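You operate a simulated robot arm through the tools that you are given. There is no shell and no other tool. Be economical: measure what you need, move in short steps, check, and stop when the job is done.

Carry out the task below with a simulated two-armed robot. There is one attempt and no reset: what you move stays moved.

TASK
Put the pack marked "boats" from the oak table and the white stone in the book tray.

The check looks at the end state, three seconds after you hand in, the way a careful person would. Anything else that was tipped, shoved, dropped, spilled or broken makes it a failure.

THE ROBOT
Two 7-joint arms with two-finger parallel grippers on one trunk, on a base that drives. Base frame: it is fixed to the floor where the robot stands at the start and does not move with it; the origin is under the middle of the robot, x ahead of it, y to its left, z up; the surface under the hand at the start is at about z = 72. Units: cm, degrees, N and s.
The left shoulder is at the start at [7, 16.3, 104.5], the right one opposite. With the tool pointing down near the work surface each hand reaches from about 40 to 88 cm from the robot's upright axis, wherever it stands, measured 20 degrees to its own side. Places, roughly: book tray [700, 350, 75]; white stone (4x3x3 cm) [130, 50, 70]. Payload 3.43 kg a hand.
Tool frame (each hand has its own): the origin (TCP) lies between the finger pads and is the grasp point; the fingertips stand 3.4 cm ahead of it; z points along the fingers, y is the line along which they close. Largest opening 12.8 cm; finger width 2.4, thickness 1.2; the body of the gripper, 4.8 by 13 cm, starts 9.6 cm behind the TCP.
Orientation is that of the tool frame in the base frame, as a unit quaternion [w, x, y, z]. With the fingers straight down and closing along the base's y, the tool's x points along the base's -x, its y along +y and its z along -z.

THE INTERFACE
- The arms move only by the tool nudge_tool. It takes "left_steps", "right_steps" or both (then of equal length, played together; a hand with none holds still); each is text: rows parted by semicolons, each of 7 numbers parted by spaces: the opening, from 0 (shut) to 1 (fully open), then the shift along the base's x, y, z in units of 150 mm (1.0 is 150 mm), then the turn, a rotation vector about the base's x, y, z in units of 90 degrees (1.0 is 90 degrees). In form: hand dx dy dz rx ry rz; .... A call has 1 to 10 rows; each row is the pose to reach, as a shift and turn from the pose commanded when the call began. A call with a number of a shift or a turn outside -1 to 1 is refused whole. A row lasts 0.2 s, in which the tool goes at most 5 cm and 8.6 degrees; a call with a longer step from one row to the next is refused whole, and so is a gripper value outside its range. Where a pose cannot be reached the arm comes as near as it can. A force on the tool above 40 N (or 10 N above the force at the start of the call, whichever is more), or a blocked arm, ends the call early, and 0.2 s more pass. Each finger travels about 15.3 cm/s and halts on what it meets, pressing with about 39 N; the grip force reading is that of the motor and also rises with nothing between the fingers. The clock runs only during rows and for 0.2 s after the last one: add rows that repeat a pose to give the fingers time. It gives the time, the measured TCP pose, the force on the tool (base axes), the opening and the grip force at its end, in the units of the frame above (readings bear some noise), with the torque about the TCP (base axes, N m) and any sound that the robot's microphone picked up, and new pictures: "pictures" is both (left out), scene, wrist or none (wrist: the cameras of the hands that moved).
- Cameras (640 x 400 px; columns grow to the right, rows downward): "scene" is now at [12.56, 4.27, 128.81]; the picture's right is [0.45, -0.89, 0.00], its down [-0.53, -0.27, -0.81] and it looks along [0.72, 0.37, -0.59] (base axes); focal length 272 px, centre (320, 200). "left" rides on the left gripper at [7.6, 1.1, -16] in its tool frame; the picture's right is [-0.15, 0.99, 0.00], its down [-0.88, -0.13, -0.46] and it looks along [-0.45, -0.07, 0.89] (tool axes); focal length 234 px, centre (320, 200). "right" rides on the right gripper at [7.6, -1.1, -16] in its tool frame; the picture's right is [0.15, 0.99, 0.00], its down [-0.88, 0.13, -0.46] and it looks along [-0.45, 0.07, 0.89] (tool axes); focal length 234 px, centre (320, 200). There is no depth. A picture from a camera that has moved, and an enlarged one, comes with that camera's place and axes in the base frame and with its lens. The place of the scene camera against the robot may be out by one fixed shift of up to 2.5 cm in any direction.
- raise_lower(by): slides the trunk up (or, below 0, down) by that many cm; the arms and the scene camera ride with it, the base frame stays. It gives what a move gives, with no picture.
- drive_base(legs): drives the robot by 1 to 6 legs, each [ahead, left, turn to the left] in cm, cm and degrees, along the robot's own axes; the way and the turn of a leg run together, so that a leg with both is an arc; at most 150 cm and 180 degrees a leg. The arms and the cameras ride along, it lands a little off, and it stops where it bumps. It gives what a move gives, and a new picture of the scene camera.
- aim_head(pan, tilt): turns the head with the scene camera to pan (to the left, within 86 degrees either way) and tilt (down, from -29 to 69), counted from straight ahead of the robot. It gives what a move gives, and a new picture of the scene camera.
- close_up(camera, box): a new picture of the part [left, top, right, bottom] of that camera's present view, enlarged. No time passes.
- finish_job(): hands the job in; it is judged then, once.

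Work in short steps. Places have to be worked out from the pictures, the camera data and where the tool is seen: move nearer, look again, correct. Check each grasp and each placing, and mend what went wrong. You have 120 turns and 260 pictures in all, those below and enlarged ones among them. Open the grippers and draw the arms clear of the work before you hand the job in, unless the task says otherwise; then end with one line.

The tools are called after "Request:" by a JSON object that holds its "method" and its "body". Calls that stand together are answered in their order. nudge_tool: Moves the arms, as the interface text tells. Its arguments: {"type":"object","properties":{"left_steps":{"type":"string"},"right_steps":{"type":"string"},"pictures":{"type":"string","enum":["both","scene","wrist","none"]}},"required":[]} The other tools are called the same way: raise_lower (by) slides the trunk up or down; drive_base (legs) drives the base; aim_head (pan, tilt) turns the head that bears the scene camera; close_up (camera, box) takes an enlarged picture of a part of a camera's view; finish_job () hands the job in.

At the start:

```text
clock: 0.0
left_tcp_pos: [46.76, 49.73, 94.99]
left_tcp_rot: [0.0, 0.0, 1.0, 0.0]
left_wrist_force: [0.3, 0.6, -0.2]
left_moment: [-0.01, -0.03, -0.02]
left_gripper_width: 12.79
left_grip_force: 0.1
right_tcp_pos: [66.27, 7.3, 94.66]
right_tcp_rot: [0.0, 0.0, 1.0, 0.0]
right_wrist_force: [-0.2, -0.1, 0.5]
right_moment: [-0.01, -0.01, -0.03]
right_gripper_width: 12.8
right_grip_force: 0.0
trunk travel left (down, up): [-52.5, 41.5]
robot x, y, heading: [-0.34, -0.17, 0.1]
head pan, tilt: [27.0, 36.1]
```

scene: 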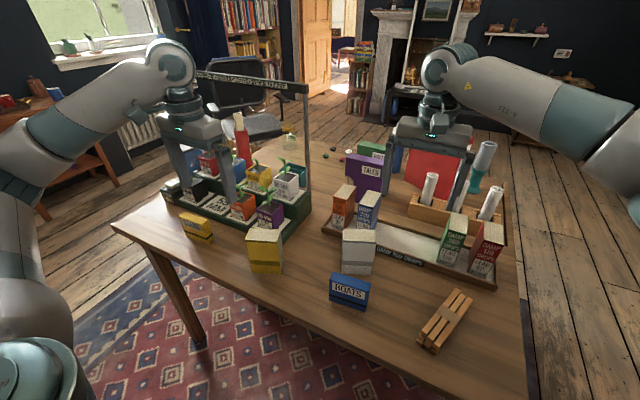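
right: 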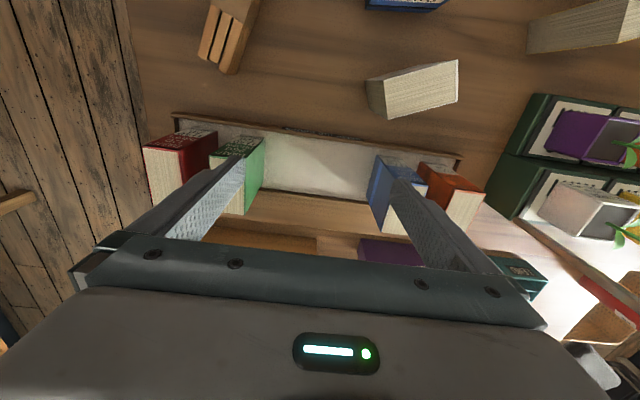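
left: 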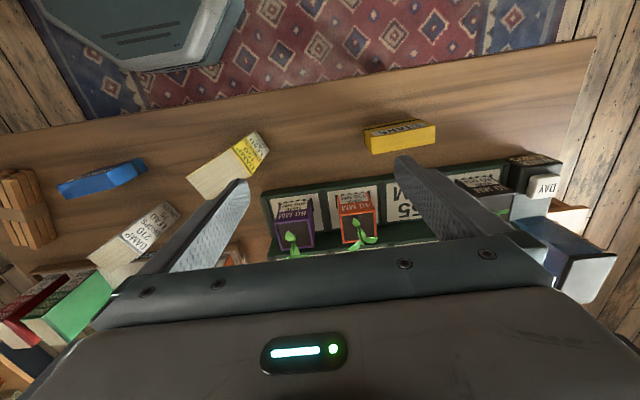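

The blue pack reads "BOATS" near the table's front edge. I take close-ups to check it, and to find the white stone among the small objects at the far end.

Request:
{"method": "close_up", "body": {"camera": "scene", "box": [300, 220, 420, 320]}}

Request:
{"method": "close_up", "body": {"camera": "scene", "box": [280, 110, 400, 185]}}

Request:
{"method": "close_up", "body": {"camera": "scene", "box": [150, 190, 250, 260]}}

```text
4.00 times, centred on (360, 270) of scene
camera zoom: at [12.56, 4.27, 128.81], right [0.45, -0.89, 0.0], down [-0.53, -0.27, -0.81], along [0.72, 0.37, -0.59], focal length 1086 px, centre (160, -80)
```

zoom: 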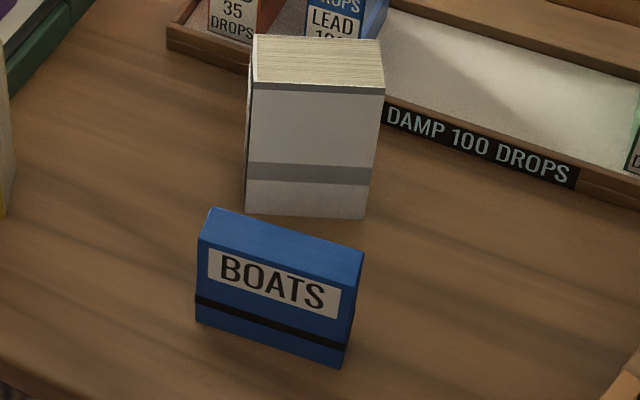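

```text
5.33 times, centred on (340, 148) of scene
camera zoom: at [12.56, 4.27, 128.81], right [0.45, -0.89, 0.0], down [-0.53, -0.27, -0.81], along [0.72, 0.37, -0.59], focal length 1449 px, centre (213, 480)
```

zoom: 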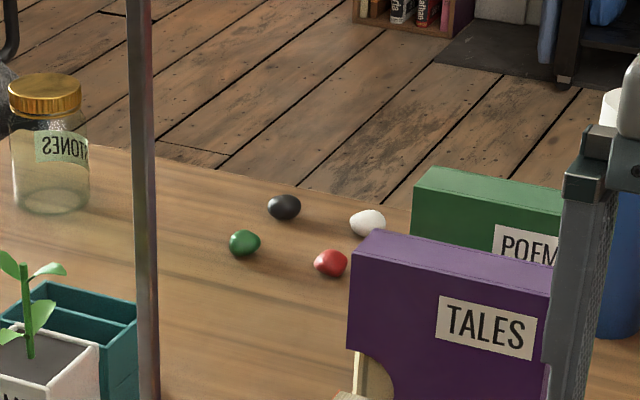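

```text
5.71 times, centred on (200, 225) of scene
camera zoom: at [12.56, 4.27, 128.81], right [0.45, -0.89, 0.0], down [-0.53, -0.27, -0.81], along [0.72, 0.37, -0.59], focal length 1552 px, centre (1006, 57)
```

zoom: 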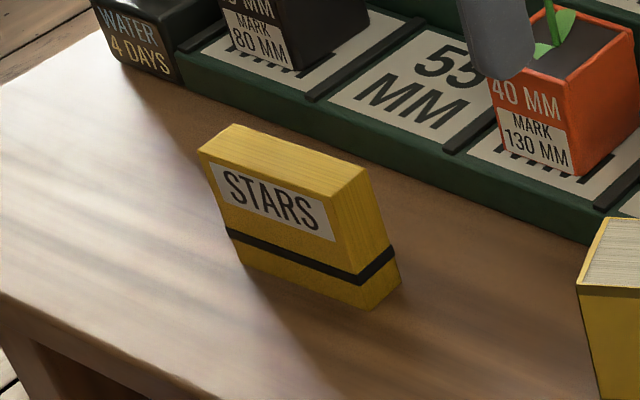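

The blue BOATS pack stands near (48.5, 15.5), about 2.4 cm thick along x and 8.7 cm along y. The white stone lies at the far edge. I turn the left hand to close along x and move it toward the pack, and take the right hand up and away.

Request:
{"method": "nudge_tool", "body": {"left_steps": "1 0 -0.1 0 0 0 -0.091;1 0 -0.2 0 0 0 -0.182;1 0 -0.3 0 0 0 -0.273;1 0 -0.4 0 0 0 -0.364;1 0 -0.5 0 0 0 -0.455;1 0 -0.6 0 0 0 -0.546;1 0 -0.7 0 0 0 -0.637;1 0 -0.8 0 0 0 -0.728;1 0 -0.9 0 0 0 -0.819;1 0 -1 0 0 0 -0.911", "right_steps": "1 0 0 0.2 0 0 0;1 0 0 0.4 0 0 0;1 0 0 0.6 0 0 0;1 0 0 0.8 0 0 0;1 0 0 0.8 0 0 0;1 0 -0.2 0.8 0 0 0;1 0 -0.4 0.8 0 0 0;1 0 -0.6 0.8 0 0 0;1 0 -0.8 0.8 0 0 0;1 0 -1 0.8 0 0 0", "pictures": "both"}}

```text
clock: 2.2
left_tcp_pos: [46.75, 34.67, 95.05]
left_tcp_rot: [0.0, 0.657, 0.754, 0.001]
left_wrist_force: [0.6, 0.4, 0.3]
left_moment: [-0.03, -0.01, -0.02]
left_gripper_width: 12.82
left_grip_force: 0.0
right_tcp_pos: [66.18, -8.11, 106.7]
right_tcp_rot: [0.0, 0.001, 1.0, 0.0]
right_wrist_force: [-0.3, -0.8, 0.0]
right_moment: [0.04, -0.03, 0.02]
right_gripper_width: 12.81
right_grip_force: 0.1
trunk travel left (down, up): [-52.5, 41.5]
robot x, y, heading: [-0.02, -0.08, -0.0]
head pan, tilt: [27.0, 36.1]
camera scene: at [12.59, 4.1, 128.81], right [0.45, -0.89, 0.0], down [-0.53, -0.27, -0.81], along [0.72, 0.37, -0.59], focal length 272 px, centre (320, 200)
camera right: at [58.6, -9.22, 122.71], right [-0.15, 0.99, 0.0], down [0.88, 0.13, 0.45], along [0.45, 0.07, -0.89], focal length 234 px, centre (320, 200)
camera left: at [46.86, 42.13, 111.0], right [1.0, -0.01, 0.0], down [-0.01, -0.89, 0.45], along [0.0, -0.45, -0.89], focal length 234 px, centre (320, 200)
```

scene: 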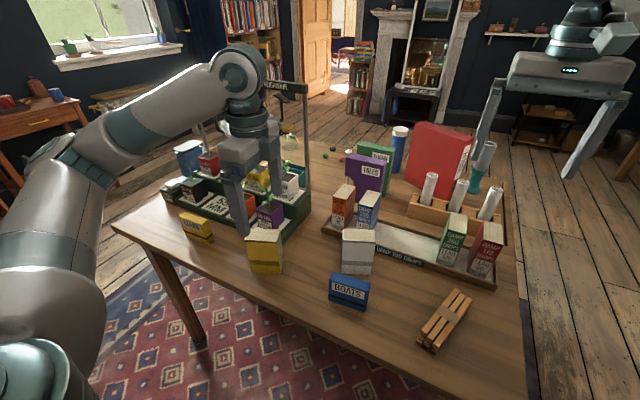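
right: 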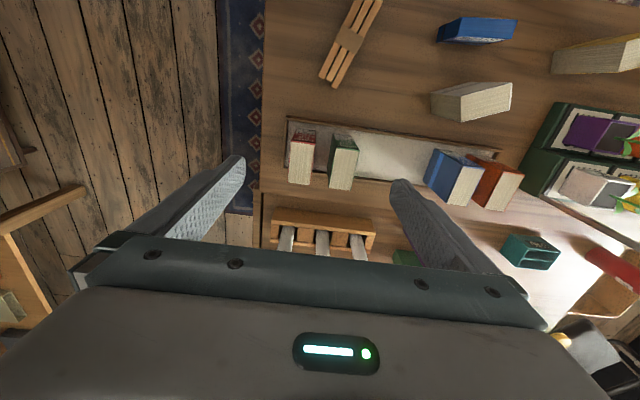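
left: 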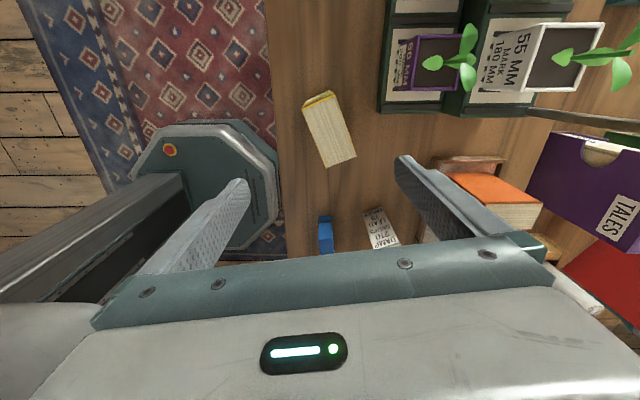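

Continuing: left hand another 15 cm toward −y to sit nearly over the pack.

Request:
{"method": "nudge_tool", "body": {"left_steps": "1 0 -0.25 0 0 0 0;1 0 -0.5 0 0 0 0;1 0 -0.75 0 0 0 0;1 0 -1 0 0 0 0;1 0 -1 0 0 0 0", "pictures": "both"}}

```text
clock: 3.4
left_tcp_pos: [46.8, 19.56, 95.12]
left_tcp_rot: [0.0, 0.655, 0.755, -0.001]
left_wrist_force: [0.1, 0.5, -0.2]
left_moment: [-0.01, -0.06, 0.0]
left_gripper_width: 12.8
left_grip_force: 0.0
right_tcp_pos: [66.09, -7.88, 106.86]
right_tcp_rot: [0.0, -0.001, 1.0, 0.0]
right_wrist_force: [0.2, 1.0, -0.4]
right_moment: [-0.02, 0.02, 0.02]
right_gripper_width: 12.79
right_grip_force: 0.1
trunk travel left (down, up): [-52.5, 41.5]
robot x, y, heading: [0.03, 0.01, 0.1]
head pan, tilt: [27.0, 36.1]
camera scene: at [12.52, 4.37, 128.81], right [0.45, -0.89, 0.0], down [-0.53, -0.27, -0.81], along [0.72, 0.37, -0.59], focal length 272 px, centre (320, 200)
camera left: at [46.96, 27.16, 111.04], right [1.0, -0.01, 0.0], down [-0.01, -0.89, 0.46], along [0.0, -0.46, -0.89], focal length 234 px, centre (320, 200)
```

scene: 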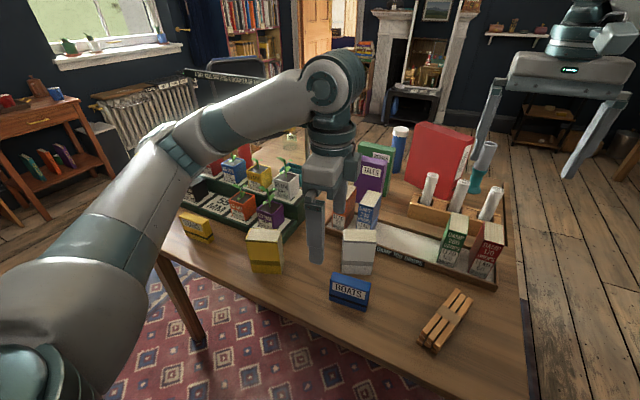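
left: 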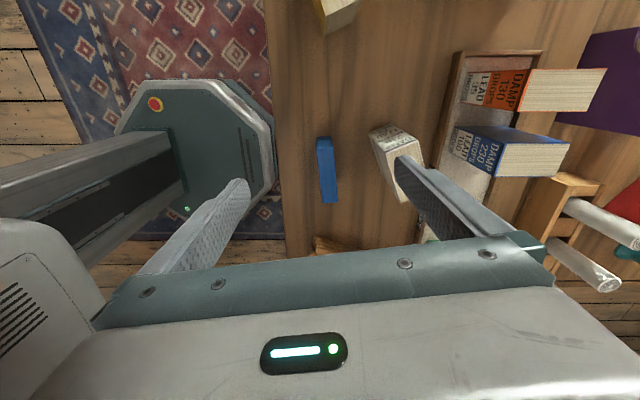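

In the left wrist picture the pack's top runs from about (47.5, 20.3) to (48.5, 10.5), centre (48.0, 15.4). I go above it with partial opening, then check.

Request:
{"method": "nudge_tool", "body": {"left_steps": "0.9 0.04 -0.14 0 0 0 -0.01;0.8 0.08 -0.277 0 0 0 -0.022;0.7 0.08 -0.277 -0.2 0 0 -0.022;0.6 0.08 -0.277 -0.4 0 0 -0.022;0.6 0.08 -0.277 -0.6 0 0 -0.022;0.6 0.08 -0.277 -0.7 0 0 -0.022;0.6 0.08 -0.277 -0.7 0 0 -0.022", "pictures": "both"}}

```text
clock: 5.0
left_tcp_pos: [48.06, 15.36, 84.53]
left_tcp_rot: [0.0, 0.669, 0.743, -0.001]
left_wrist_force: [0.2, 0.1, 0.1]
left_moment: [0.01, -0.01, 0.03]
left_gripper_width: 7.7
left_grip_force: 0.1
right_tcp_pos: [66.1, -7.96, 106.78]
right_tcp_rot: [0.0, 0.0, 1.0, 0.0]
right_wrist_force: [0.0, -0.5, -0.4]
right_moment: [-0.01, 0.0, 0.0]
right_gripper_width: 12.79
right_grip_force: 0.0
trunk travel left (down, up): [-52.5, 41.5]
robot x, y, heading: [-0.13, 0.19, 0.2]
head pan, tilt: [27.0, 36.1]
camera scene: at [12.55, 4.26, 128.81], right [0.45, -0.89, 0.0], down [-0.53, -0.27, -0.81], along [0.72, 0.37, -0.59], focal length 272 px, centre (320, 200)
camera left: at [48.38, 22.98, 100.49], right [1.0, -0.04, 0.0], down [-0.04, -0.89, 0.46], along [-0.02, -0.46, -0.89], focal length 234 px, centre (320, 200)
```

scene: 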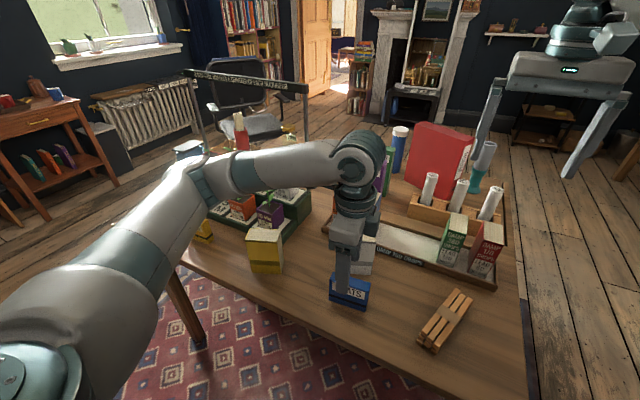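
left: 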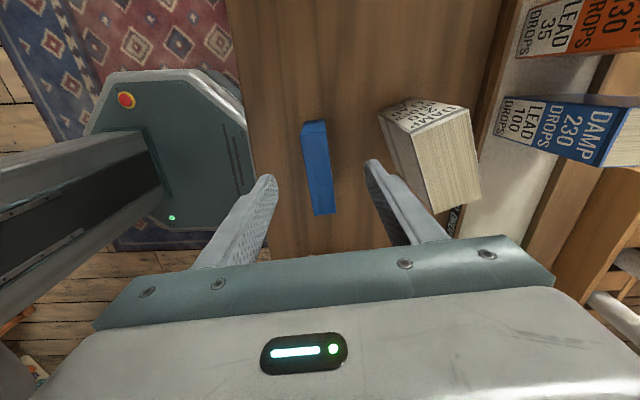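

The pack is centred between the fingers. I descend 7.5 cm and close.

Request:
{"method": "nudge_tool", "body": {"left_steps": "0.6 0 0 -0.2 0 0 0;0.6 0 0 -0.35 0 0 0;0.6 0 0 -0.5 0 0 0;0.6 0 0 -0.5 0 0 0;0.3 0 0 -0.5 0 0 0;0 0 0 -0.5 0 0 0;0 0 0 -0.5 0 0 0;0 0 0 -0.5 0 0 0", "pictures": "wrist"}}

```text
clock: 6.8
left_tcp_pos: [48.08, 15.34, 77.1]
left_tcp_rot: [0.0, 0.669, 0.743, 0.001]
left_wrist_force: [1.2, 0.4, -0.1]
left_moment: [0.03, -0.05, -0.02]
left_gripper_width: 2.32
left_grip_force: 39.2
right_tcp_pos: [66.15, -7.97, 106.76]
right_tcp_rot: [-0.001, 0.0, 1.0, 0.0]
right_wrist_force: [0.4, 0.4, 0.0]
right_moment: [0.03, -0.01, 0.01]
right_gripper_width: 12.8
right_grip_force: 0.0
trunk travel left (down, up): [-52.5, 41.5]
robot x, y, heading: [0.15, -0.1, -0.1]
head pan, tilt: [27.0, 36.1]
camera left: at [48.33, 22.98, 93.11], right [1.0, -0.04, 0.0], down [-0.04, -0.89, 0.46], along [-0.02, -0.46, -0.89], focal length 234 px, centre (320, 200)
```

left: 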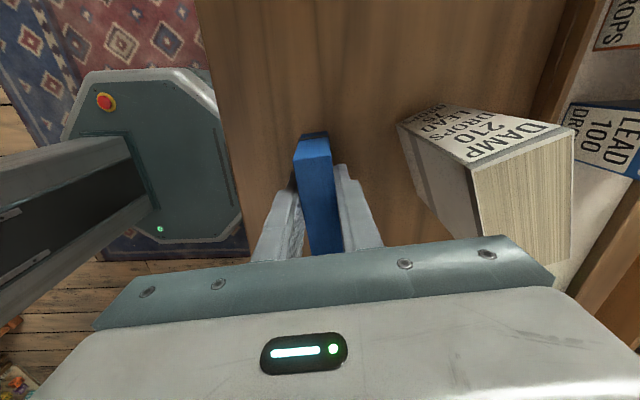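

Gripped at 2.3 cm width. I lift 15 cm.

Request:
{"method": "nudge_tool", "body": {"left_steps": "0 0 0 0.2 0 0 0;0 0 0 0.5 0 0 0;0 0 0 0.8 0 0 0;0 0 0 1 0 0 0;0 0 0 1 0 0 0", "right_steps": "1 0 0 0 0 0 0;1 -0.2 0 0 0 0 0;1 -0.4 0 0 0 0 0;1 -0.6 0 0 0 0 0;1 -0.8 0 0 0 0 0", "pictures": "scene"}}

Request:
{"method": "raise_lower", "body": {"by": 15}}

Request:
{"method": "aim_head", "body": {"pan": -35, "tilt": 30}}

Request:
{"method": "aim_head", "body": {"pan": 15, "tilt": 20}}

```text
clock: 8.0
left_tcp_pos: [47.97, 15.4, 91.92]
left_tcp_rot: [0.0, 0.67, 0.743, 0.001]
left_wrist_force: [-0.3, 0.0, -1.5]
left_moment: [0.03, -0.05, 0.0]
left_gripper_width: 2.37
left_grip_force: 39.1
right_tcp_pos: [53.86, -7.7, 106.6]
right_tcp_rot: [0.0, 0.001, 1.0, 0.0]
right_wrist_force: [-0.3, -0.2, -0.6]
right_moment: [-0.02, -0.01, 0.0]
right_gripper_width: 12.81
right_grip_force: 0.2
trunk travel left (down, up): [-52.5, 41.5]
robot x, y, heading: [0.26, 0.13, -0.1]
head pan, tilt: [27.0, 36.1]
camera scene: at [12.52, 4.26, 128.82], right [0.45, -0.89, 0.0], down [-0.53, -0.27, -0.81], along [0.72, 0.37, -0.59], focal length 272 px, centre (320, 200)
```

scene: 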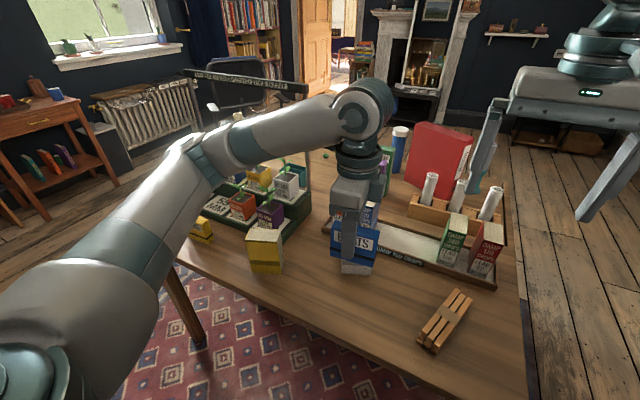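

```text
clock: 9.8
left_tcp_pos: [48.02, 15.49, 106.91]
left_tcp_rot: [0.0, 0.67, 0.743, 0.0]
left_wrist_force: [0.0, -0.5, -1.5]
left_moment: [0.02, -0.01, 0.0]
left_gripper_width: 2.36
left_grip_force: 39.2
right_tcp_pos: [54.14, -7.76, 121.51]
right_tcp_rot: [-0.001, 0.0, 1.0, 0.0]
right_wrist_force: [-0.3, 1.1, -0.9]
right_moment: [0.03, -0.03, 0.02]
right_gripper_width: 12.79
right_grip_force: 0.1
trunk travel left (down, up): [-67.5, 26.5]
robot x, y, heading: [0.09, -0.18, 0.2]
head pan, tilt: [27.0, 36.1]
```

```text
clock: 11.1
left_tcp_pos: [47.96, 15.44, 106.93]
left_tcp_rot: [0.0, 0.669, 0.743, 0.0]
left_wrist_force: [0.4, -0.5, -0.7]
left_moment: [-0.01, 0.0, 0.0]
left_gripper_width: 2.34
left_grip_force: 39.0
right_tcp_pos: [53.93, -7.79, 121.57]
right_tcp_rot: [0.0, -0.001, 1.0, 0.001]
right_wrist_force: [0.3, 1.0, -0.1]
right_moment: [-0.01, -0.02, 0.0]
right_gripper_width: 12.8
right_grip_force: 0.0
trunk travel left (down, up): [-67.5, 26.5]
robot x, y, heading: [-0.2, 0.23, -0.0]
head pan, tilt: [-35.0, 30.0]
camera scene: at [12.19, -4.88, 144.76], right [-0.57, -0.82, 0.0], down [-0.41, 0.29, -0.87], along [0.71, -0.5, -0.5], focal length 272 px, centre (320, 200)
```

scene: 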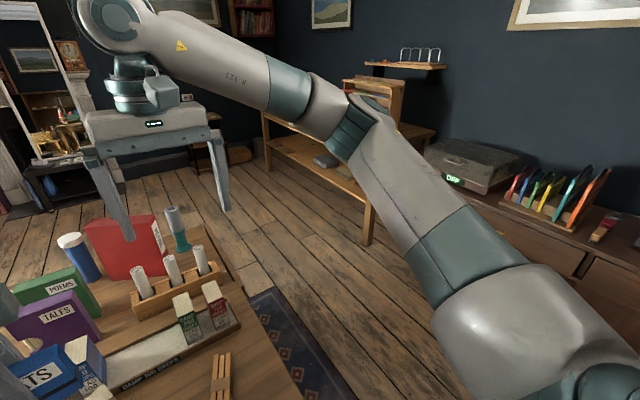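

```text
clock: 12.2
left_tcp_pos: [47.96, 15.36, 106.8]
left_tcp_rot: [0.0, 0.669, 0.743, -0.001]
left_wrist_force: [0.0, -0.1, -1.7]
left_moment: [-0.04, -0.02, -0.01]
left_gripper_width: 2.35
left_grip_force: 38.7
right_tcp_pos: [54.13, -7.71, 121.54]
right_tcp_rot: [0.0, 0.0, 1.0, 0.0]
right_wrist_force: [-0.4, 0.0, -0.3]
right_moment: [-0.01, -0.01, -0.02]
right_gripper_width: 12.82
right_grip_force: 0.1
trunk travel left (down, up): [-67.5, 26.5]
robot x, y, heading: [0.08, -0.19, 0.2]
head pan, tilt: [15.0, 20.0]
camera scene: at [13.78, 2.7, 146.36], right [0.26, -0.97, 0.0], down [-0.33, -0.09, -0.94], along [0.91, 0.24, -0.34], focal length 272 px, centre (320, 200)
```

scene: 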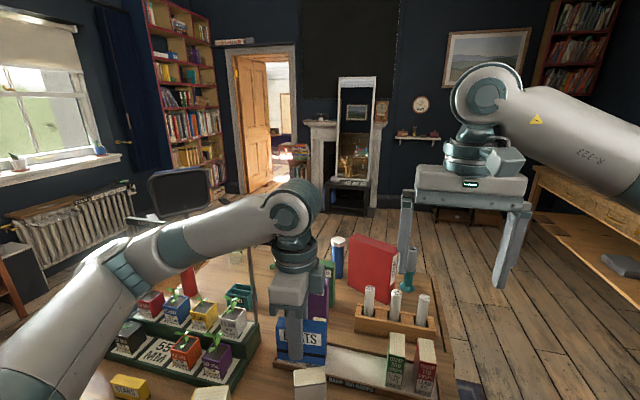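

The pack is firmly held. The way round the table's right side looks clear: about 120 cm between the table (edge y≈−20) and the wall furniture. I strafe right 72, looking rightward first.

Request:
{"method": "aim_head", "body": {"pan": -60, "tilt": 45}}

```text
clock: 13.7
left_tcp_pos: [47.99, 15.33, 106.75]
left_tcp_rot: [0.001, 0.669, 0.743, 0.0]
left_wrist_force: [0.0, 0.3, -1.5]
left_moment: [0.01, 0.01, 0.0]
left_gripper_width: 2.34
left_grip_force: 38.6
right_tcp_pos: [54.1, -7.63, 121.58]
right_tcp_rot: [0.0, -0.001, 1.0, 0.001]
right_wrist_force: [-1.0, -0.5, 0.2]
right_moment: [0.01, 0.0, -0.03]
right_gripper_width: 12.78
right_grip_force: 0.1
trunk travel left (down, up): [-67.5, 26.5]
robot x, y, heading: [0.28, -0.24, 0.1]
head pan, tilt: [-60.0, 45.0]
camera scene: at [8.85, -6.74, 142.5], right [-0.87, -0.5, 0.0], down [-0.35, 0.61, -0.71], along [0.35, -0.61, -0.71], focal length 272 px, centre (320, 200)
```

scene: 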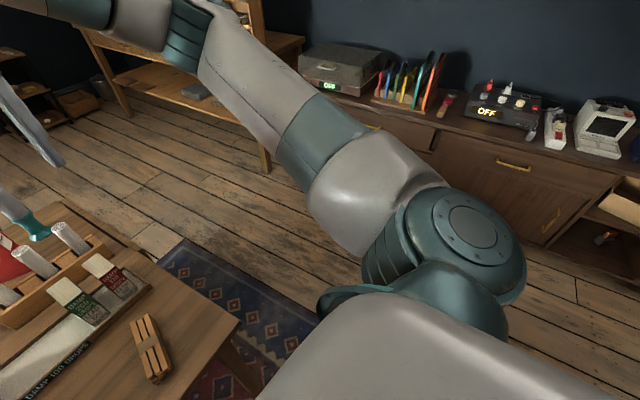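

The floor on the right is clear: the bench leg is at y≈−136 and the table corner at (40, −20). I strafe right 76.

Request:
{"method": "drive_base", "body": {"legs": [[0, -76, 0]]}}

Request:
{"method": "aim_head", "body": {"pan": 0, "tilt": 35}}

```text
clock: 17.8
left_tcp_pos: [47.92, -60.5, 106.68]
left_tcp_rot: [0.0, 0.67, 0.743, 0.0]
left_wrist_force: [-0.3, 0.4, -0.9]
left_moment: [0.03, 0.01, 0.01]
left_gripper_width: 2.36
left_grip_force: 38.7
right_tcp_pos: [53.95, -83.72, 121.5]
right_tcp_rot: [0.0, 0.002, 1.0, 0.0]
right_wrist_force: [-1.0, -0.4, 0.5]
right_moment: [-0.04, 0.01, -0.01]
right_gripper_width: 12.81
right_grip_force: 0.1
trunk travel left (down, up): [-67.5, 26.5]
robot x, y, heading: [-0.12, -75.81, 0.0]
head pan, tilt: [-60.0, 45.0]
camera scene: at [8.74, -82.62, 142.5], right [-0.87, -0.5, 0.0], down [-0.35, 0.61, -0.71], along [0.35, -0.61, -0.71], focal length 272 px, centre (320, 200)
```

scene: 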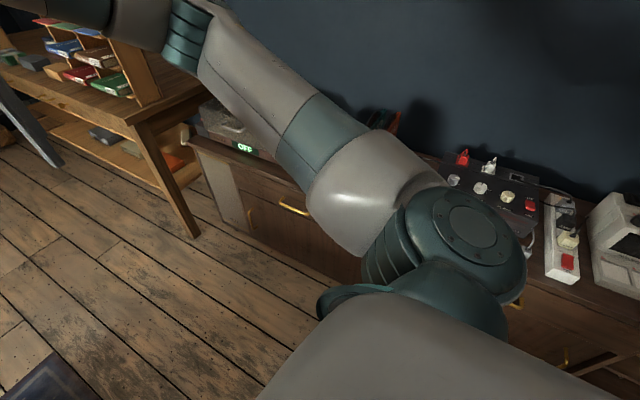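

```text
clock: 19.1
left_tcp_pos: [47.98, -60.49, 106.68]
left_tcp_rot: [0.001, 0.67, 0.742, 0.0]
left_wrist_force: [0.2, 0.2, -1.1]
left_moment: [-0.02, 0.0, -0.01]
left_gripper_width: 2.34
left_grip_force: 39.1
right_tcp_pos: [53.93, -83.64, 121.5]
right_tcp_rot: [0.0, 0.002, 1.0, 0.0]
right_wrist_force: [-0.5, -0.3, 0.6]
right_moment: [-0.01, 0.02, -0.01]
right_gripper_width: 12.79
right_grip_force: 0.1
trunk travel left (down, up): [-67.5, 26.5]
robot x, y, heading: [-0.02, -76.06, 0.2]
head pan, tilt: [0.0, 35.0]
camera scene: at [13.49, -75.61, 143.98], right [0.0, -1.0, 0.0], down [-0.57, 0.0, -0.82], along [0.82, 0.0, -0.57], focal length 272 px, centre (320, 200)
```

scene: 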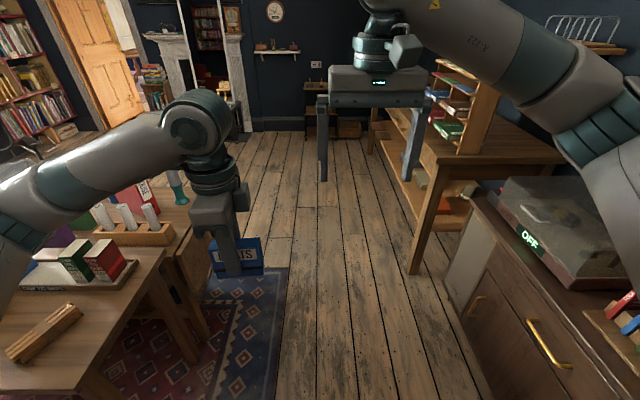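

The corridor ahead is clear between table and bench. I drive ahead 190, drifting slightly left.

Request:
{"method": "drive_base", "body": {"legs": [[100, 4, 0], [95, 0, 0]]}}

Request:
{"method": "aim_head", "body": {"pan": 75, "tilt": 35}}

```text
clock: 28.8
left_tcp_pos: [240.54, -55.1, 106.75]
left_tcp_rot: [0.0, 0.662, 0.75, 0.0]
left_wrist_force: [0.3, 0.1, -1.7]
left_moment: [-0.02, 0.0, 0.02]
left_gripper_width: 2.35
left_grip_force: 39.3
right_tcp_pos: [246.92, -78.04, 121.63]
right_tcp_rot: [0.0, -0.009, 1.0, 0.001]
right_wrist_force: [0.1, -0.1, 0.7]
right_moment: [0.0, 0.0, 0.01]
right_gripper_width: 12.82
right_grip_force: 0.0
trunk travel left (down, up): [-67.5, 26.5]
robot x, y, heading: [192.52, -71.49, 0.9]
head pan, tilt: [0.0, 35.0]
camera scene: at [206.36, -70.9, 143.98], right [0.02, -1.0, 0.0], down [-0.57, -0.01, -0.82], along [0.82, 0.01, -0.57], focal length 272 px, centre (320, 200)
```

scene: 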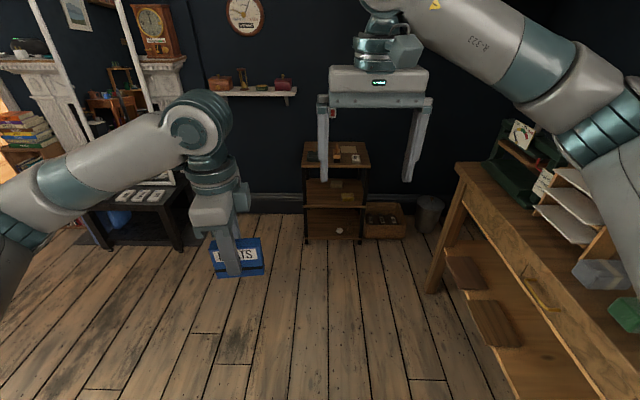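

```text
clock: 30.2
left_tcp_pos: [240.47, -55.09, 106.83]
left_tcp_rot: [0.0, 0.662, 0.749, 0.0]
left_wrist_force: [0.9, 0.2, -0.4]
left_moment: [-0.03, 0.01, -0.05]
left_gripper_width: 2.35
left_grip_force: 39.3
right_tcp_pos: [246.97, -78.19, 121.46]
right_tcp_rot: [-0.001, -0.008, 1.0, -0.001]
right_wrist_force: [0.5, 0.6, 0.1]
right_moment: [0.01, -0.01, 0.0]
right_gripper_width: 12.82
right_grip_force: 0.0
trunk travel left (down, up): [-67.5, 26.5]
robot x, y, heading: [192.78, -71.64, 1.3]
head pan, tilt: [75.0, 35.0]
camera scene: at [199.68, -62.51, 143.98], right [0.97, -0.24, 0.0], down [-0.14, -0.56, -0.82], along [0.2, 0.79, -0.57], focal length 272 px, centre (320, 200)
```

scene: 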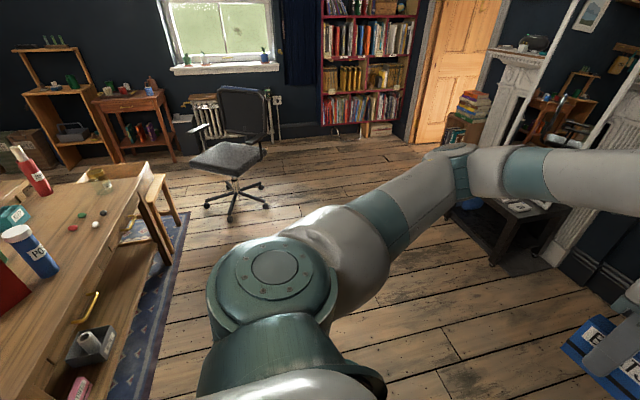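

The white stone shows near (132, 41), close to the table's far edge. The floor here is clear; the chair is about (175, 130). I strafe left to y≈18 and turn to face −x.

Request:
{"method": "drive_base", "body": {"legs": [[8, 90, 0], [0, 0, 179]]}}

Request:
{"method": "aim_head", "body": {"pan": -15, "tilt": 45}}

```text
clock: 42.3
left_tcp_pos: [150.53, 2.28, 106.85]
left_tcp_rot: [0.0, 0.75, -0.661, 0.0]
left_wrist_force: [0.1, 0.4, -1.5]
left_moment: [0.01, 0.0, 0.0]
left_gripper_width: 2.36
left_grip_force: 39.2
right_tcp_pos: [143.99, 25.4, 121.4]
right_tcp_rot: [0.001, 1.0, 0.01, 0.0]
right_wrist_force: [-0.4, 0.1, -0.3]
right_moment: [-0.01, 0.01, 0.02]
right_gripper_width: 12.79
right_grip_force: 0.1
trunk travel left (down, up): [-67.5, 26.5]
robot x, y, heading: [197.94, 18.77, -178.8]
head pan, tilt: [75.0, 35.0]
camera scene: at [190.81, 10.45, 143.98], right [-0.97, 0.24, 0.0], down [0.14, 0.56, -0.82], along [-0.2, -0.8, -0.57], focal length 272 px, centre (320, 200)
```

scene: 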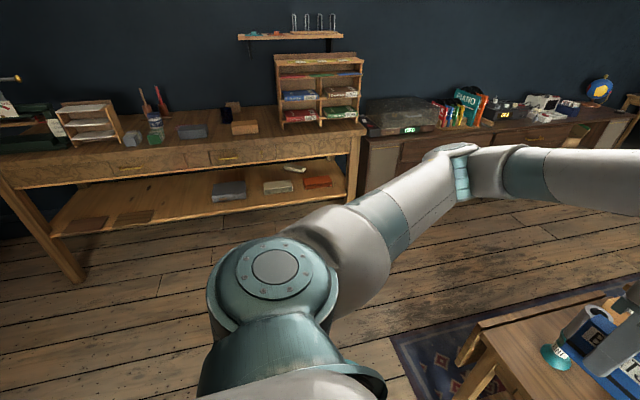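

```text
clock: 44.0
left_tcp_pos: [150.57, 2.39, 106.85]
left_tcp_rot: [0.0, 0.75, -0.661, -0.001]
left_wrist_force: [0.4, 0.0, -1.9]
left_moment: [0.01, -0.01, -0.02]
left_gripper_width: 2.36
left_grip_force: 38.4
right_tcp_pos: [144.06, 25.45, 121.64]
right_tcp_rot: [-0.001, 1.0, 0.01, 0.0]
right_wrist_force: [0.4, 0.1, 0.4]
right_moment: [0.03, 0.02, -0.04]
right_gripper_width: 12.83
right_grip_force: 0.0
trunk travel left (down, up): [-67.5, 26.5]
robot x, y, heading: [198.32, 18.75, -178.7]
head pan, tilt: [-15.0, 45.0]
camera scene: at [185.01, 20.93, 142.5], right [0.24, 0.97, 0.0], down [0.69, -0.17, -0.71], along [-0.69, 0.17, -0.71], focal length 272 px, centre (320, 200)
```

scene: 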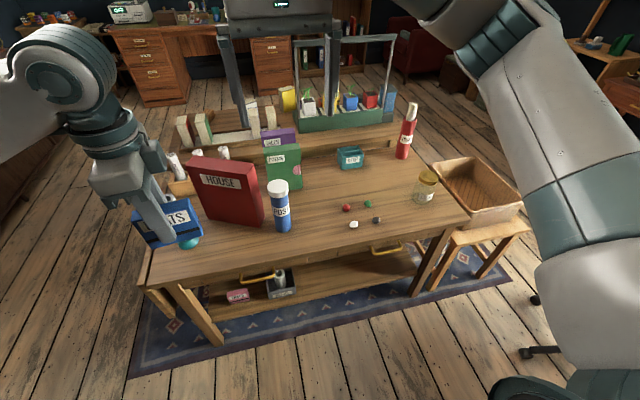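

The stone reads about (131.5, 44.5). I bring the right hand above it in a first step and look through its wrist camera.

Request:
{"method": "nudge_tool", "body": {"right_steps": "1 -0.14 0.17 -0.1 0 0 0;1 -0.28 0.34 -0.2 0 0 0;1 -0.42 0.51 -0.3 0 0 0;1 -0.56 0.68 -0.4 0 0 0;1 -0.7 0.84 -0.5 0 0 0;1 -0.83 1 -0.6 0 0 0;1 -0.83 1 -0.7 0 0 0;1 -0.83 1 -0.7 0 0 0", "pictures": "both"}}

```text
clock: 45.8
left_tcp_pos: [150.7, 2.46, 106.87]
left_tcp_rot: [0.0, 0.75, -0.661, 0.001]
left_wrist_force: [0.1, 0.1, -1.2]
left_moment: [0.03, 0.0, -0.03]
left_gripper_width: 2.33
left_grip_force: 39.5
right_tcp_pos: [131.55, 40.34, 110.99]
right_tcp_rot: [0.0, 1.0, 0.011, 0.0]
right_wrist_force: [-0.3, -0.9, 0.5]
right_moment: [0.0, -0.01, 0.0]
right_gripper_width: 12.78
right_grip_force: 0.0
trunk travel left (down, up): [-67.5, 26.5]
robot x, y, heading: [197.93, 18.78, -178.7]
head pan, tilt: [-15.0, 45.0]
camera scene: at [185.03, 20.94, 142.5], right [0.24, 0.97, 0.0], down [0.69, -0.17, -0.71], along [-0.69, 0.17, -0.71], focal length 272 px, centre (320, 200)
camera right: at [139.16, 41.65, 127.07], right [0.17, -0.99, 0.0], down [-0.88, -0.15, 0.46], along [-0.45, -0.08, -0.89], focal length 234 px, centre (320, 200)
```

scene: 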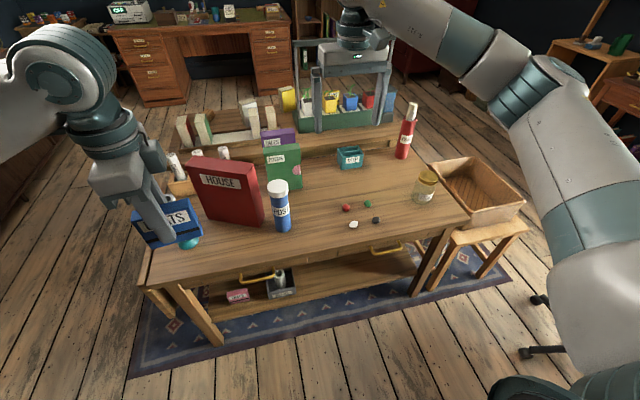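
right: 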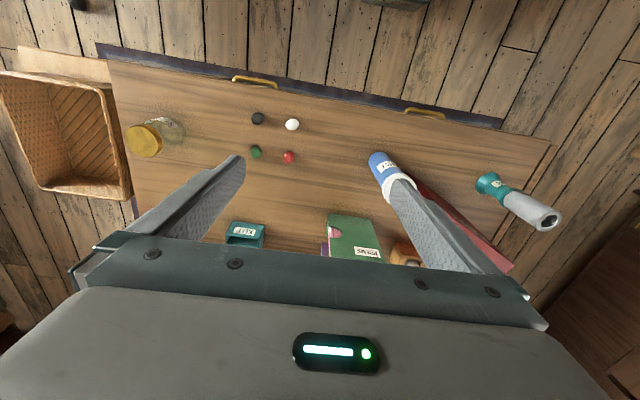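

The stone computes to (129.4, 46.2), with the black and red stones about 7.5 cm off. I centre above it and go down 15 cm, narrowing the opening.

Request:
{"method": "nudge_tool", "body": {"right_steps": "0.9 -0.07 0.19 0 0 0 0;0.8 -0.14 0.39 -0.1 0 0 0;0.7 -0.14 0.39 -0.4 0 0 0;0.6 -0.14 0.39 -0.7 0 0 0;0.5 -0.14 0.39 -1 0 0 0;0.5 -0.14 0.39 -1 0 0 0", "pictures": "wrist"}}

```text
clock: 47.2
left_tcp_pos: [150.64, 2.48, 106.94]
left_tcp_rot: [-0.001, 0.75, -0.662, 0.001]
left_wrist_force: [0.3, -0.3, -1.4]
left_moment: [-0.02, 0.0, 0.0]
left_gripper_width: 2.34
left_grip_force: 39.0
right_tcp_pos: [129.81, 46.13, 96.13]
right_tcp_rot: [0.0, 1.0, 0.01, 0.0]
right_wrist_force: [-0.3, 0.7, 0.3]
right_moment: [0.03, -0.01, 0.02]
right_gripper_width: 6.4
right_grip_force: 0.0
trunk travel left (down, up): [-67.5, 26.5]
robot x, y, heading: [198.11, 18.68, -178.8]
head pan, tilt: [-15.0, 45.0]
camera right: at [137.19, 47.48, 112.06], right [0.17, -0.99, 0.0], down [-0.88, -0.15, 0.46], along [-0.45, -0.08, -0.89], focal length 234 px, centre (320, 200)
```

right: 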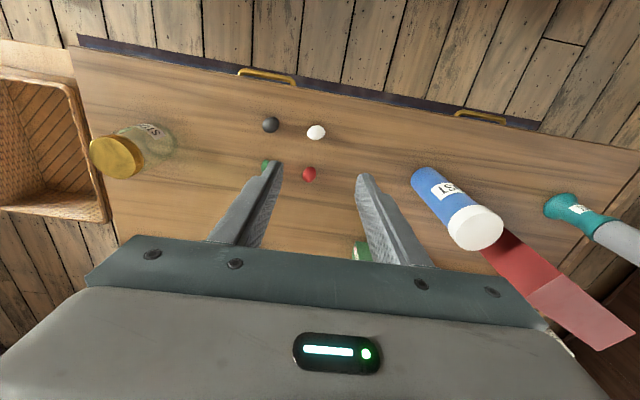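

Stone now reads (129.6, 46.7). I lower to about z = 82 and check again.

Request:
{"method": "nudge_tool", "body": {"right_steps": "0.5 0 0.04 -0.3 0 0 0;0.5 0 0.04 -0.6 0 0 0;0.5 0 0.04 -0.9 0 0 0;0.5 0 0.04 -0.94 0 0 0", "pictures": "both"}}

```text
clock: 48.2
left_tcp_pos: [150.57, 2.47, 106.83]
left_tcp_rot: [0.0, 0.75, -0.661, 0.0]
left_wrist_force: [0.9, -0.5, -0.7]
left_moment: [-0.01, -0.03, 0.03]
left_gripper_width: 2.36
left_grip_force: 38.5
right_tcp_pos: [129.51, 46.87, 81.78]
right_tcp_rot: [-0.001, 1.0, 0.011, 0.0]
right_wrist_force: [0.4, 0.2, -0.4]
right_moment: [0.03, 0.01, -0.03]
right_gripper_width: 6.41
right_grip_force: 0.0
trunk travel left (down, up): [-67.5, 26.5]
robot x, y, heading: [198.1, 18.74, -178.7]
head pan, tilt: [-15.0, 45.0]
camera scene: at [185.04, 20.93, 142.5], right [0.24, 0.97, 0.0], down [0.69, -0.17, -0.71], along [-0.69, 0.17, -0.71], focal length 272 px, centre (320, 200)
camera right: at [137.02, 48.12, 97.78], right [0.17, -0.99, 0.0], down [-0.88, -0.15, 0.46], along [-0.45, -0.08, -0.89], focal length 234 px, centre (320, 200)
```

scene: 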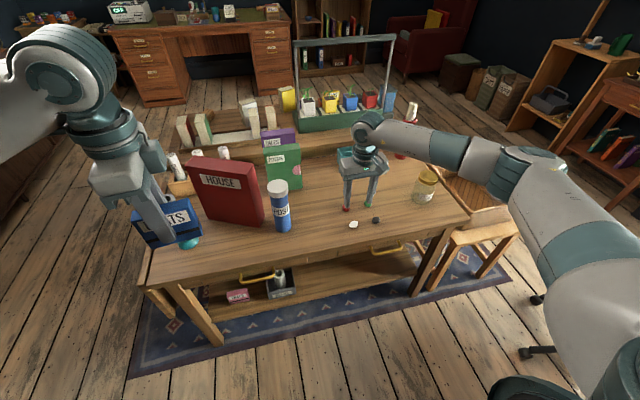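
right: 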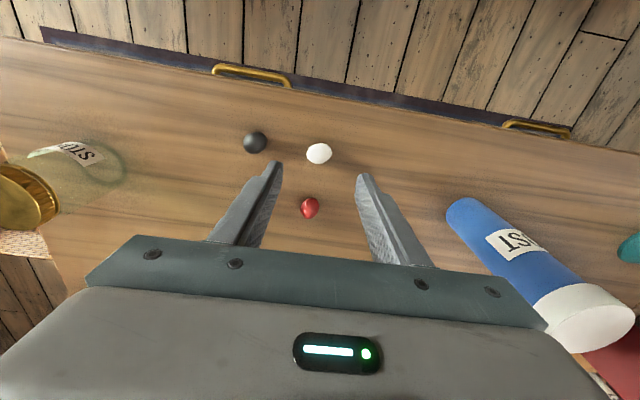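

Stone at about (130.0, 46.9). I lower 4.5 cm with a small correction and check the height against the fingertips.

Request:
{"method": "nudge_tool", "body": {"right_steps": "0.5 0.03 0 -0.15 0 0 0;0.5 0.03 0 -0.3 0 0 0;0.5 0.03 0 -0.3 0 0 0", "pictures": "wrist"}}

Request:
{"method": "close_up", "body": {"camera": "scene", "box": [320, 170, 400, 240]}}

```text
clock: 49.0
left_tcp_pos: [150.58, 2.34, 106.74]
left_tcp_rot: [0.0, 0.75, -0.661, -0.001]
left_wrist_force: [0.7, 0.2, -1.6]
left_moment: [0.0, 0.0, 0.0]
left_gripper_width: 2.36
left_grip_force: 39.1
right_tcp_pos: [129.98, 46.73, 77.26]
right_tcp_rot: [0.0, 1.0, 0.01, 0.0]
right_wrist_force: [0.0, 0.3, -0.2]
right_moment: [0.01, 0.01, -0.03]
right_gripper_width: 6.38
right_grip_force: 0.1
trunk travel left (down, up): [-67.5, 26.5]
robot x, y, heading: [198.2, 18.95, -178.8]
head pan, tilt: [-15.0, 45.0]
camera right: at [137.43, 48.07, 93.36], right [0.17, -0.99, 0.0], down [-0.88, -0.15, 0.46], along [-0.45, -0.08, -0.89], focal length 234 px, centre (320, 200)
```

right: 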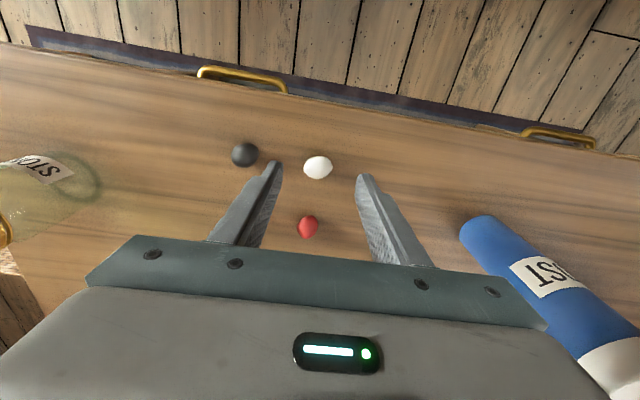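

```text
5.71 times, centred on (360, 205) of scene
camera zoom: at [185.03, 20.95, 142.5], right [0.24, 0.97, 0.0], down [0.69, -0.17, -0.71], along [-0.69, 0.17, -0.71], focal length 1552 px, centre (91, 171)
```

zoom: 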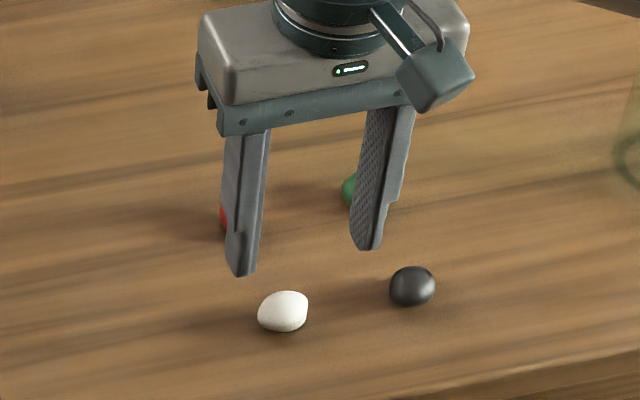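

Parallax over the last four views puts the stone lower: about (128.5, 46.7, 67.4), so the table top here is near z≈66. I shift −1.5 in x and lower to 71.5.

Request:
{"method": "nudge_tool", "body": {"right_steps": "0.5 -0.1 0 0 0 0 0;0.5 -0.1 0 -0.2 0 0 0;0.5 -0.1 0 -0.38 0 0 0;0.5 -0.1 0 -0.38 0 0 0", "pictures": "wrist"}}

Request:
{"method": "close_up", "body": {"camera": "scene", "box": [320, 170, 400, 240]}}

```text
clock: 50.0
left_tcp_pos: [150.53, 2.46, 106.88]
left_tcp_rot: [0.0, 0.75, -0.661, 0.0]
left_wrist_force: [0.5, 0.2, -1.1]
left_moment: [0.02, 0.01, 0.03]
left_gripper_width: 2.35
left_grip_force: 38.8
right_tcp_pos: [128.53, 46.93, 71.84]
right_tcp_rot: [-0.001, 1.0, 0.011, 0.0]
right_wrist_force: [0.3, -1.1, 0.6]
right_moment: [0.03, -0.03, 0.0]
right_gripper_width: 6.41
right_grip_force: 0.0
trunk travel left (down, up): [-67.5, 26.5]
robot x, y, heading: [198.26, 18.62, -178.6]
head pan, tilt: [-15.0, 45.0]
camera right: at [136.02, 48.22, 87.86], right [0.17, -0.99, 0.0], down [-0.88, -0.15, 0.46], along [-0.45, -0.08, -0.89], focal length 234 px, centre (320, 200)
```

right: 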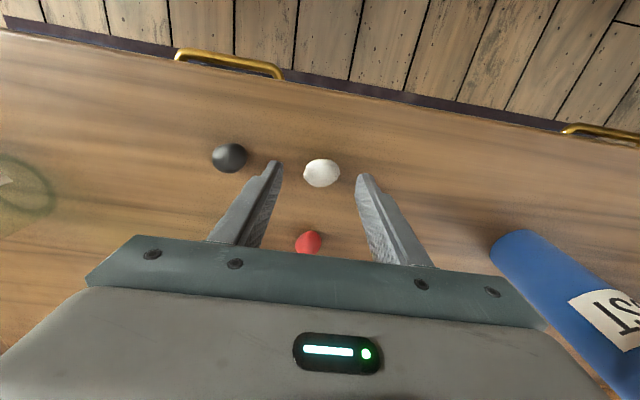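

```text
5.71 times, centred on (360, 205) of scene
camera zoom: at [185.04, 20.94, 142.5], right [0.24, 0.97, 0.0], down [0.69, -0.17, -0.71], along [-0.69, 0.17, -0.71], focal length 1552 px, centre (91, 171)
```

zoom: 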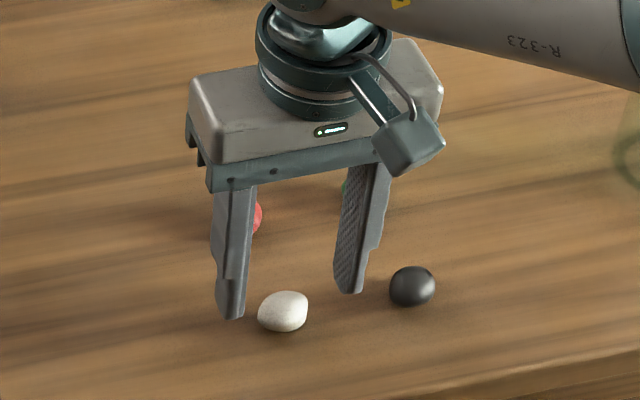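

The stone is confirmed at (128.5, 46.7). I go down 1.8 cm more and close on it.

Request:
{"method": "nudge_tool", "body": {"right_steps": "0.5 0 -0.01 -0.06 0 0 0;0.5 0 -0.01 -0.12 0 0 0;0.5 0 -0.01 -0.12 0 0 0;0.3 0 -0.01 -0.12 0 0 0;0.1 0 -0.01 -0.12 0 0 0;0 0 -0.01 -0.12 0 0 0;0 0 -0.01 -0.12 0 0 0", "pictures": "wrist"}}

Request:
{"method": "close_up", "body": {"camera": "scene", "box": [320, 170, 400, 240]}}

```text
clock: 51.6
left_tcp_pos: [150.65, 2.49, 106.79]
left_tcp_rot: [0.0, 0.75, -0.662, 0.0]
left_wrist_force: [0.0, -0.5, -1.3]
left_moment: [0.01, 0.02, 0.01]
left_gripper_width: 2.33
left_grip_force: 39.1
right_tcp_pos: [128.5, 46.73, 69.95]
right_tcp_rot: [0.0, 1.0, 0.011, 0.001]
right_wrist_force: [-0.7, -0.6, 0.4]
right_moment: [0.0, -0.02, 0.02]
right_gripper_width: 2.87
right_grip_force: 39.2
trunk travel left (down, up): [-67.5, 26.5]
robot x, y, heading: [197.92, 18.89, -178.7]
head pan, tilt: [-15.0, 45.0]
camera right: at [136.08, 47.98, 85.98], right [0.17, -0.99, 0.0], down [-0.88, -0.15, 0.46], along [-0.45, -0.08, -0.89], focal length 234 px, centre (320, 200)
```

right: 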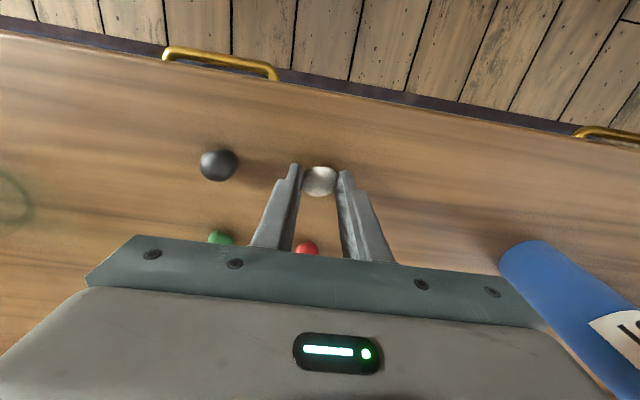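

```text
5.71 times, centred on (360, 205) of scene
camera zoom: at [185.01, 20.95, 142.49], right [0.24, 0.97, 0.0], down [0.69, -0.17, -0.71], along [-0.69, 0.17, -0.71], focal length 1552 px, centre (91, 171)
```

zoom: 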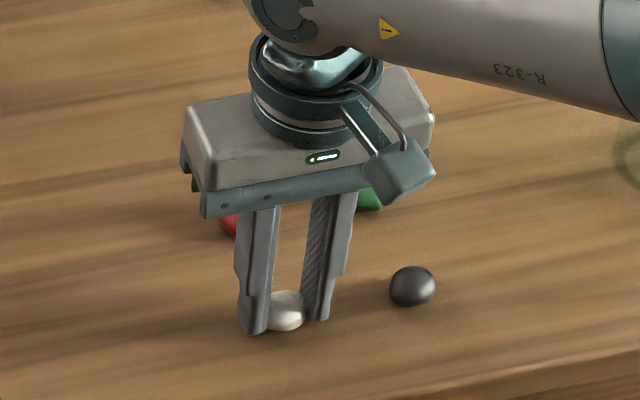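

The stone is held at 2.87 cm. I lift it straight up.

Request:
{"method": "nudge_tool", "body": {"right_steps": "0 0 0 0.1 0 0 0;0 0 0 0.3 0 0 0;0 0 0 0.5 0 0 0;0 0 0 0.75 0 0 0;0 0 0 1 0 0 0", "pictures": "wrist"}}

Request:
{"method": "nudge_tool", "body": {"right_steps": "0 0 0 0.25 0 0 0;0 0.1 -0.1 0.5 0 0 0;0 0.3 -0.2 0.7 0 0 0;0 0.6 -0.3 0.8 0 0 0;0 0.9 -0.4 0.9 0 0 0", "pictures": "both"}}

Request:
{"method": "close_up", "body": {"camera": "left", "box": [220, 80, 420, 280]}}

```text
clock: 52.8
left_tcp_pos: [150.62, 2.37, 106.8]
left_tcp_rot: [0.0, 0.751, -0.661, 0.0]
left_wrist_force: [0.8, -0.8, -0.8]
left_moment: [0.05, 0.0, 0.01]
left_gripper_width: 2.36
left_grip_force: 38.2
right_tcp_pos: [128.63, 46.72, 84.93]
right_tcp_rot: [-0.001, 1.0, 0.01, 0.0]
right_wrist_force: [0.6, -0.8, -0.6]
right_moment: [0.01, 0.01, -0.02]
right_gripper_width: 2.85
right_grip_force: 38.9
trunk travel left (down, up): [-67.5, 26.5]
robot x, y, heading: [198.07, 18.79, -178.6]
head pan, tilt: [-15.0, 45.0]
camera right: at [136.07, 48.02, 100.95], right [0.17, -0.99, 0.0], down [-0.88, -0.15, 0.46], along [-0.45, -0.07, -0.89], focal length 234 px, centre (320, 200)
```

right: 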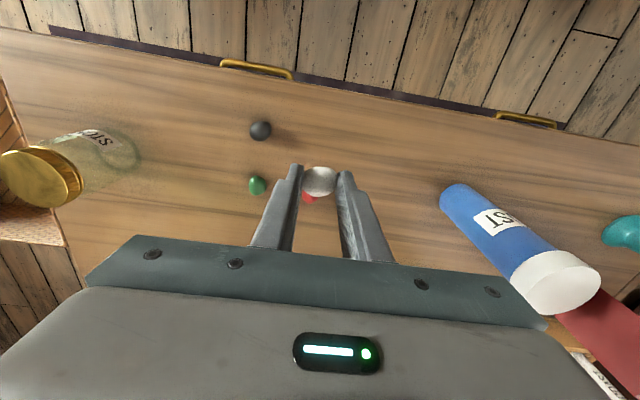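

```text
clock: 54.0
left_tcp_pos: [150.59, 2.37, 106.79]
left_tcp_rot: [0.0, 0.751, -0.66, 0.001]
left_wrist_force: [-0.1, 0.0, -1.8]
left_moment: [-0.03, 0.01, -0.03]
left_gripper_width: 2.37
left_grip_force: 38.8
right_tcp_pos: [142.01, 40.89, 98.67]
right_tcp_rot: [-0.001, 1.0, 0.011, 0.001]
right_wrist_force: [-0.1, -0.2, -0.1]
right_moment: [0.02, 0.0, 0.01]
right_gripper_width: 2.84
right_grip_force: 39.1
trunk travel left (down, up): [-67.5, 26.5]
robot x, y, heading: [198.39, 18.64, -178.7]
head pan, tilt: [-15.0, 45.0]
camera scene: at [185.11, 20.89, 142.51], right [0.24, 0.97, 0.0], down [0.69, -0.17, -0.71], along [-0.69, 0.17, -0.71], focal length 272 px, centre (320, 200)
camera right: at [149.56, 42.22, 114.71], right [0.17, -0.99, 0.0], down [-0.88, -0.15, 0.46], along [-0.45, -0.07, -0.89], focal length 234 px, centre (320, 200)
```

scene: 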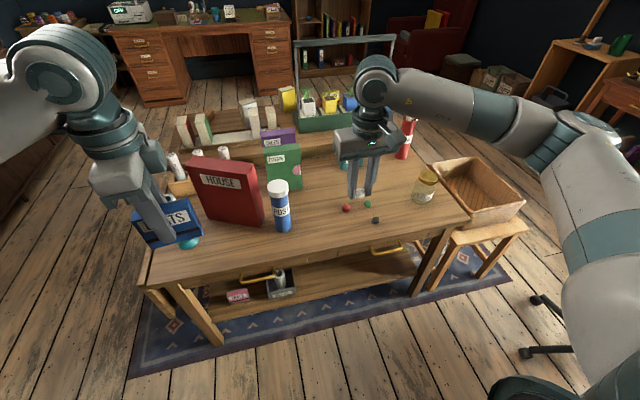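
right: 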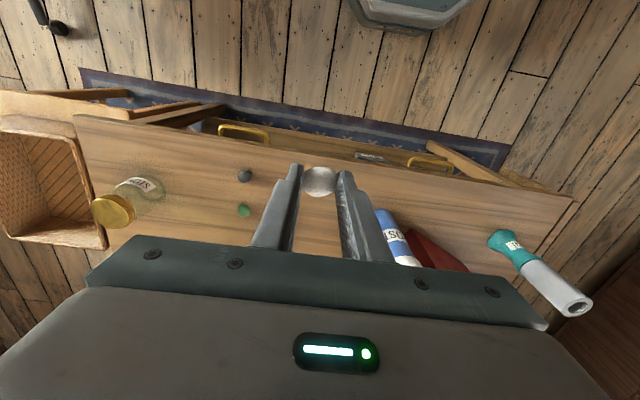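

```text
2.00 times, centred on (320, 180) of left
camera zoom: at [150.49, -5.35, 122.81], right [-1.0, 0.02, 0.0], down [0.02, 0.89, 0.46], along [0.01, 0.46, -0.89], focal length 468 px, centre (320, 240)
```

zoom: 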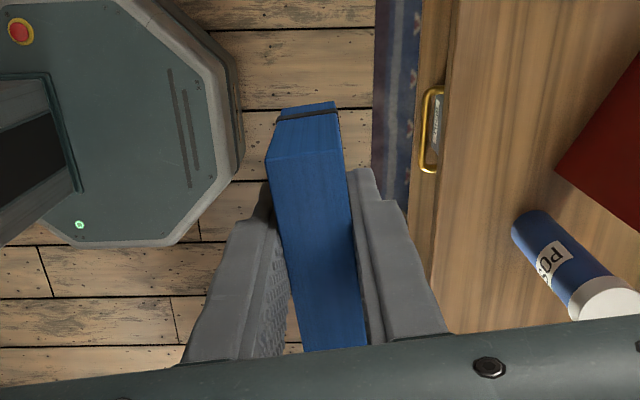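

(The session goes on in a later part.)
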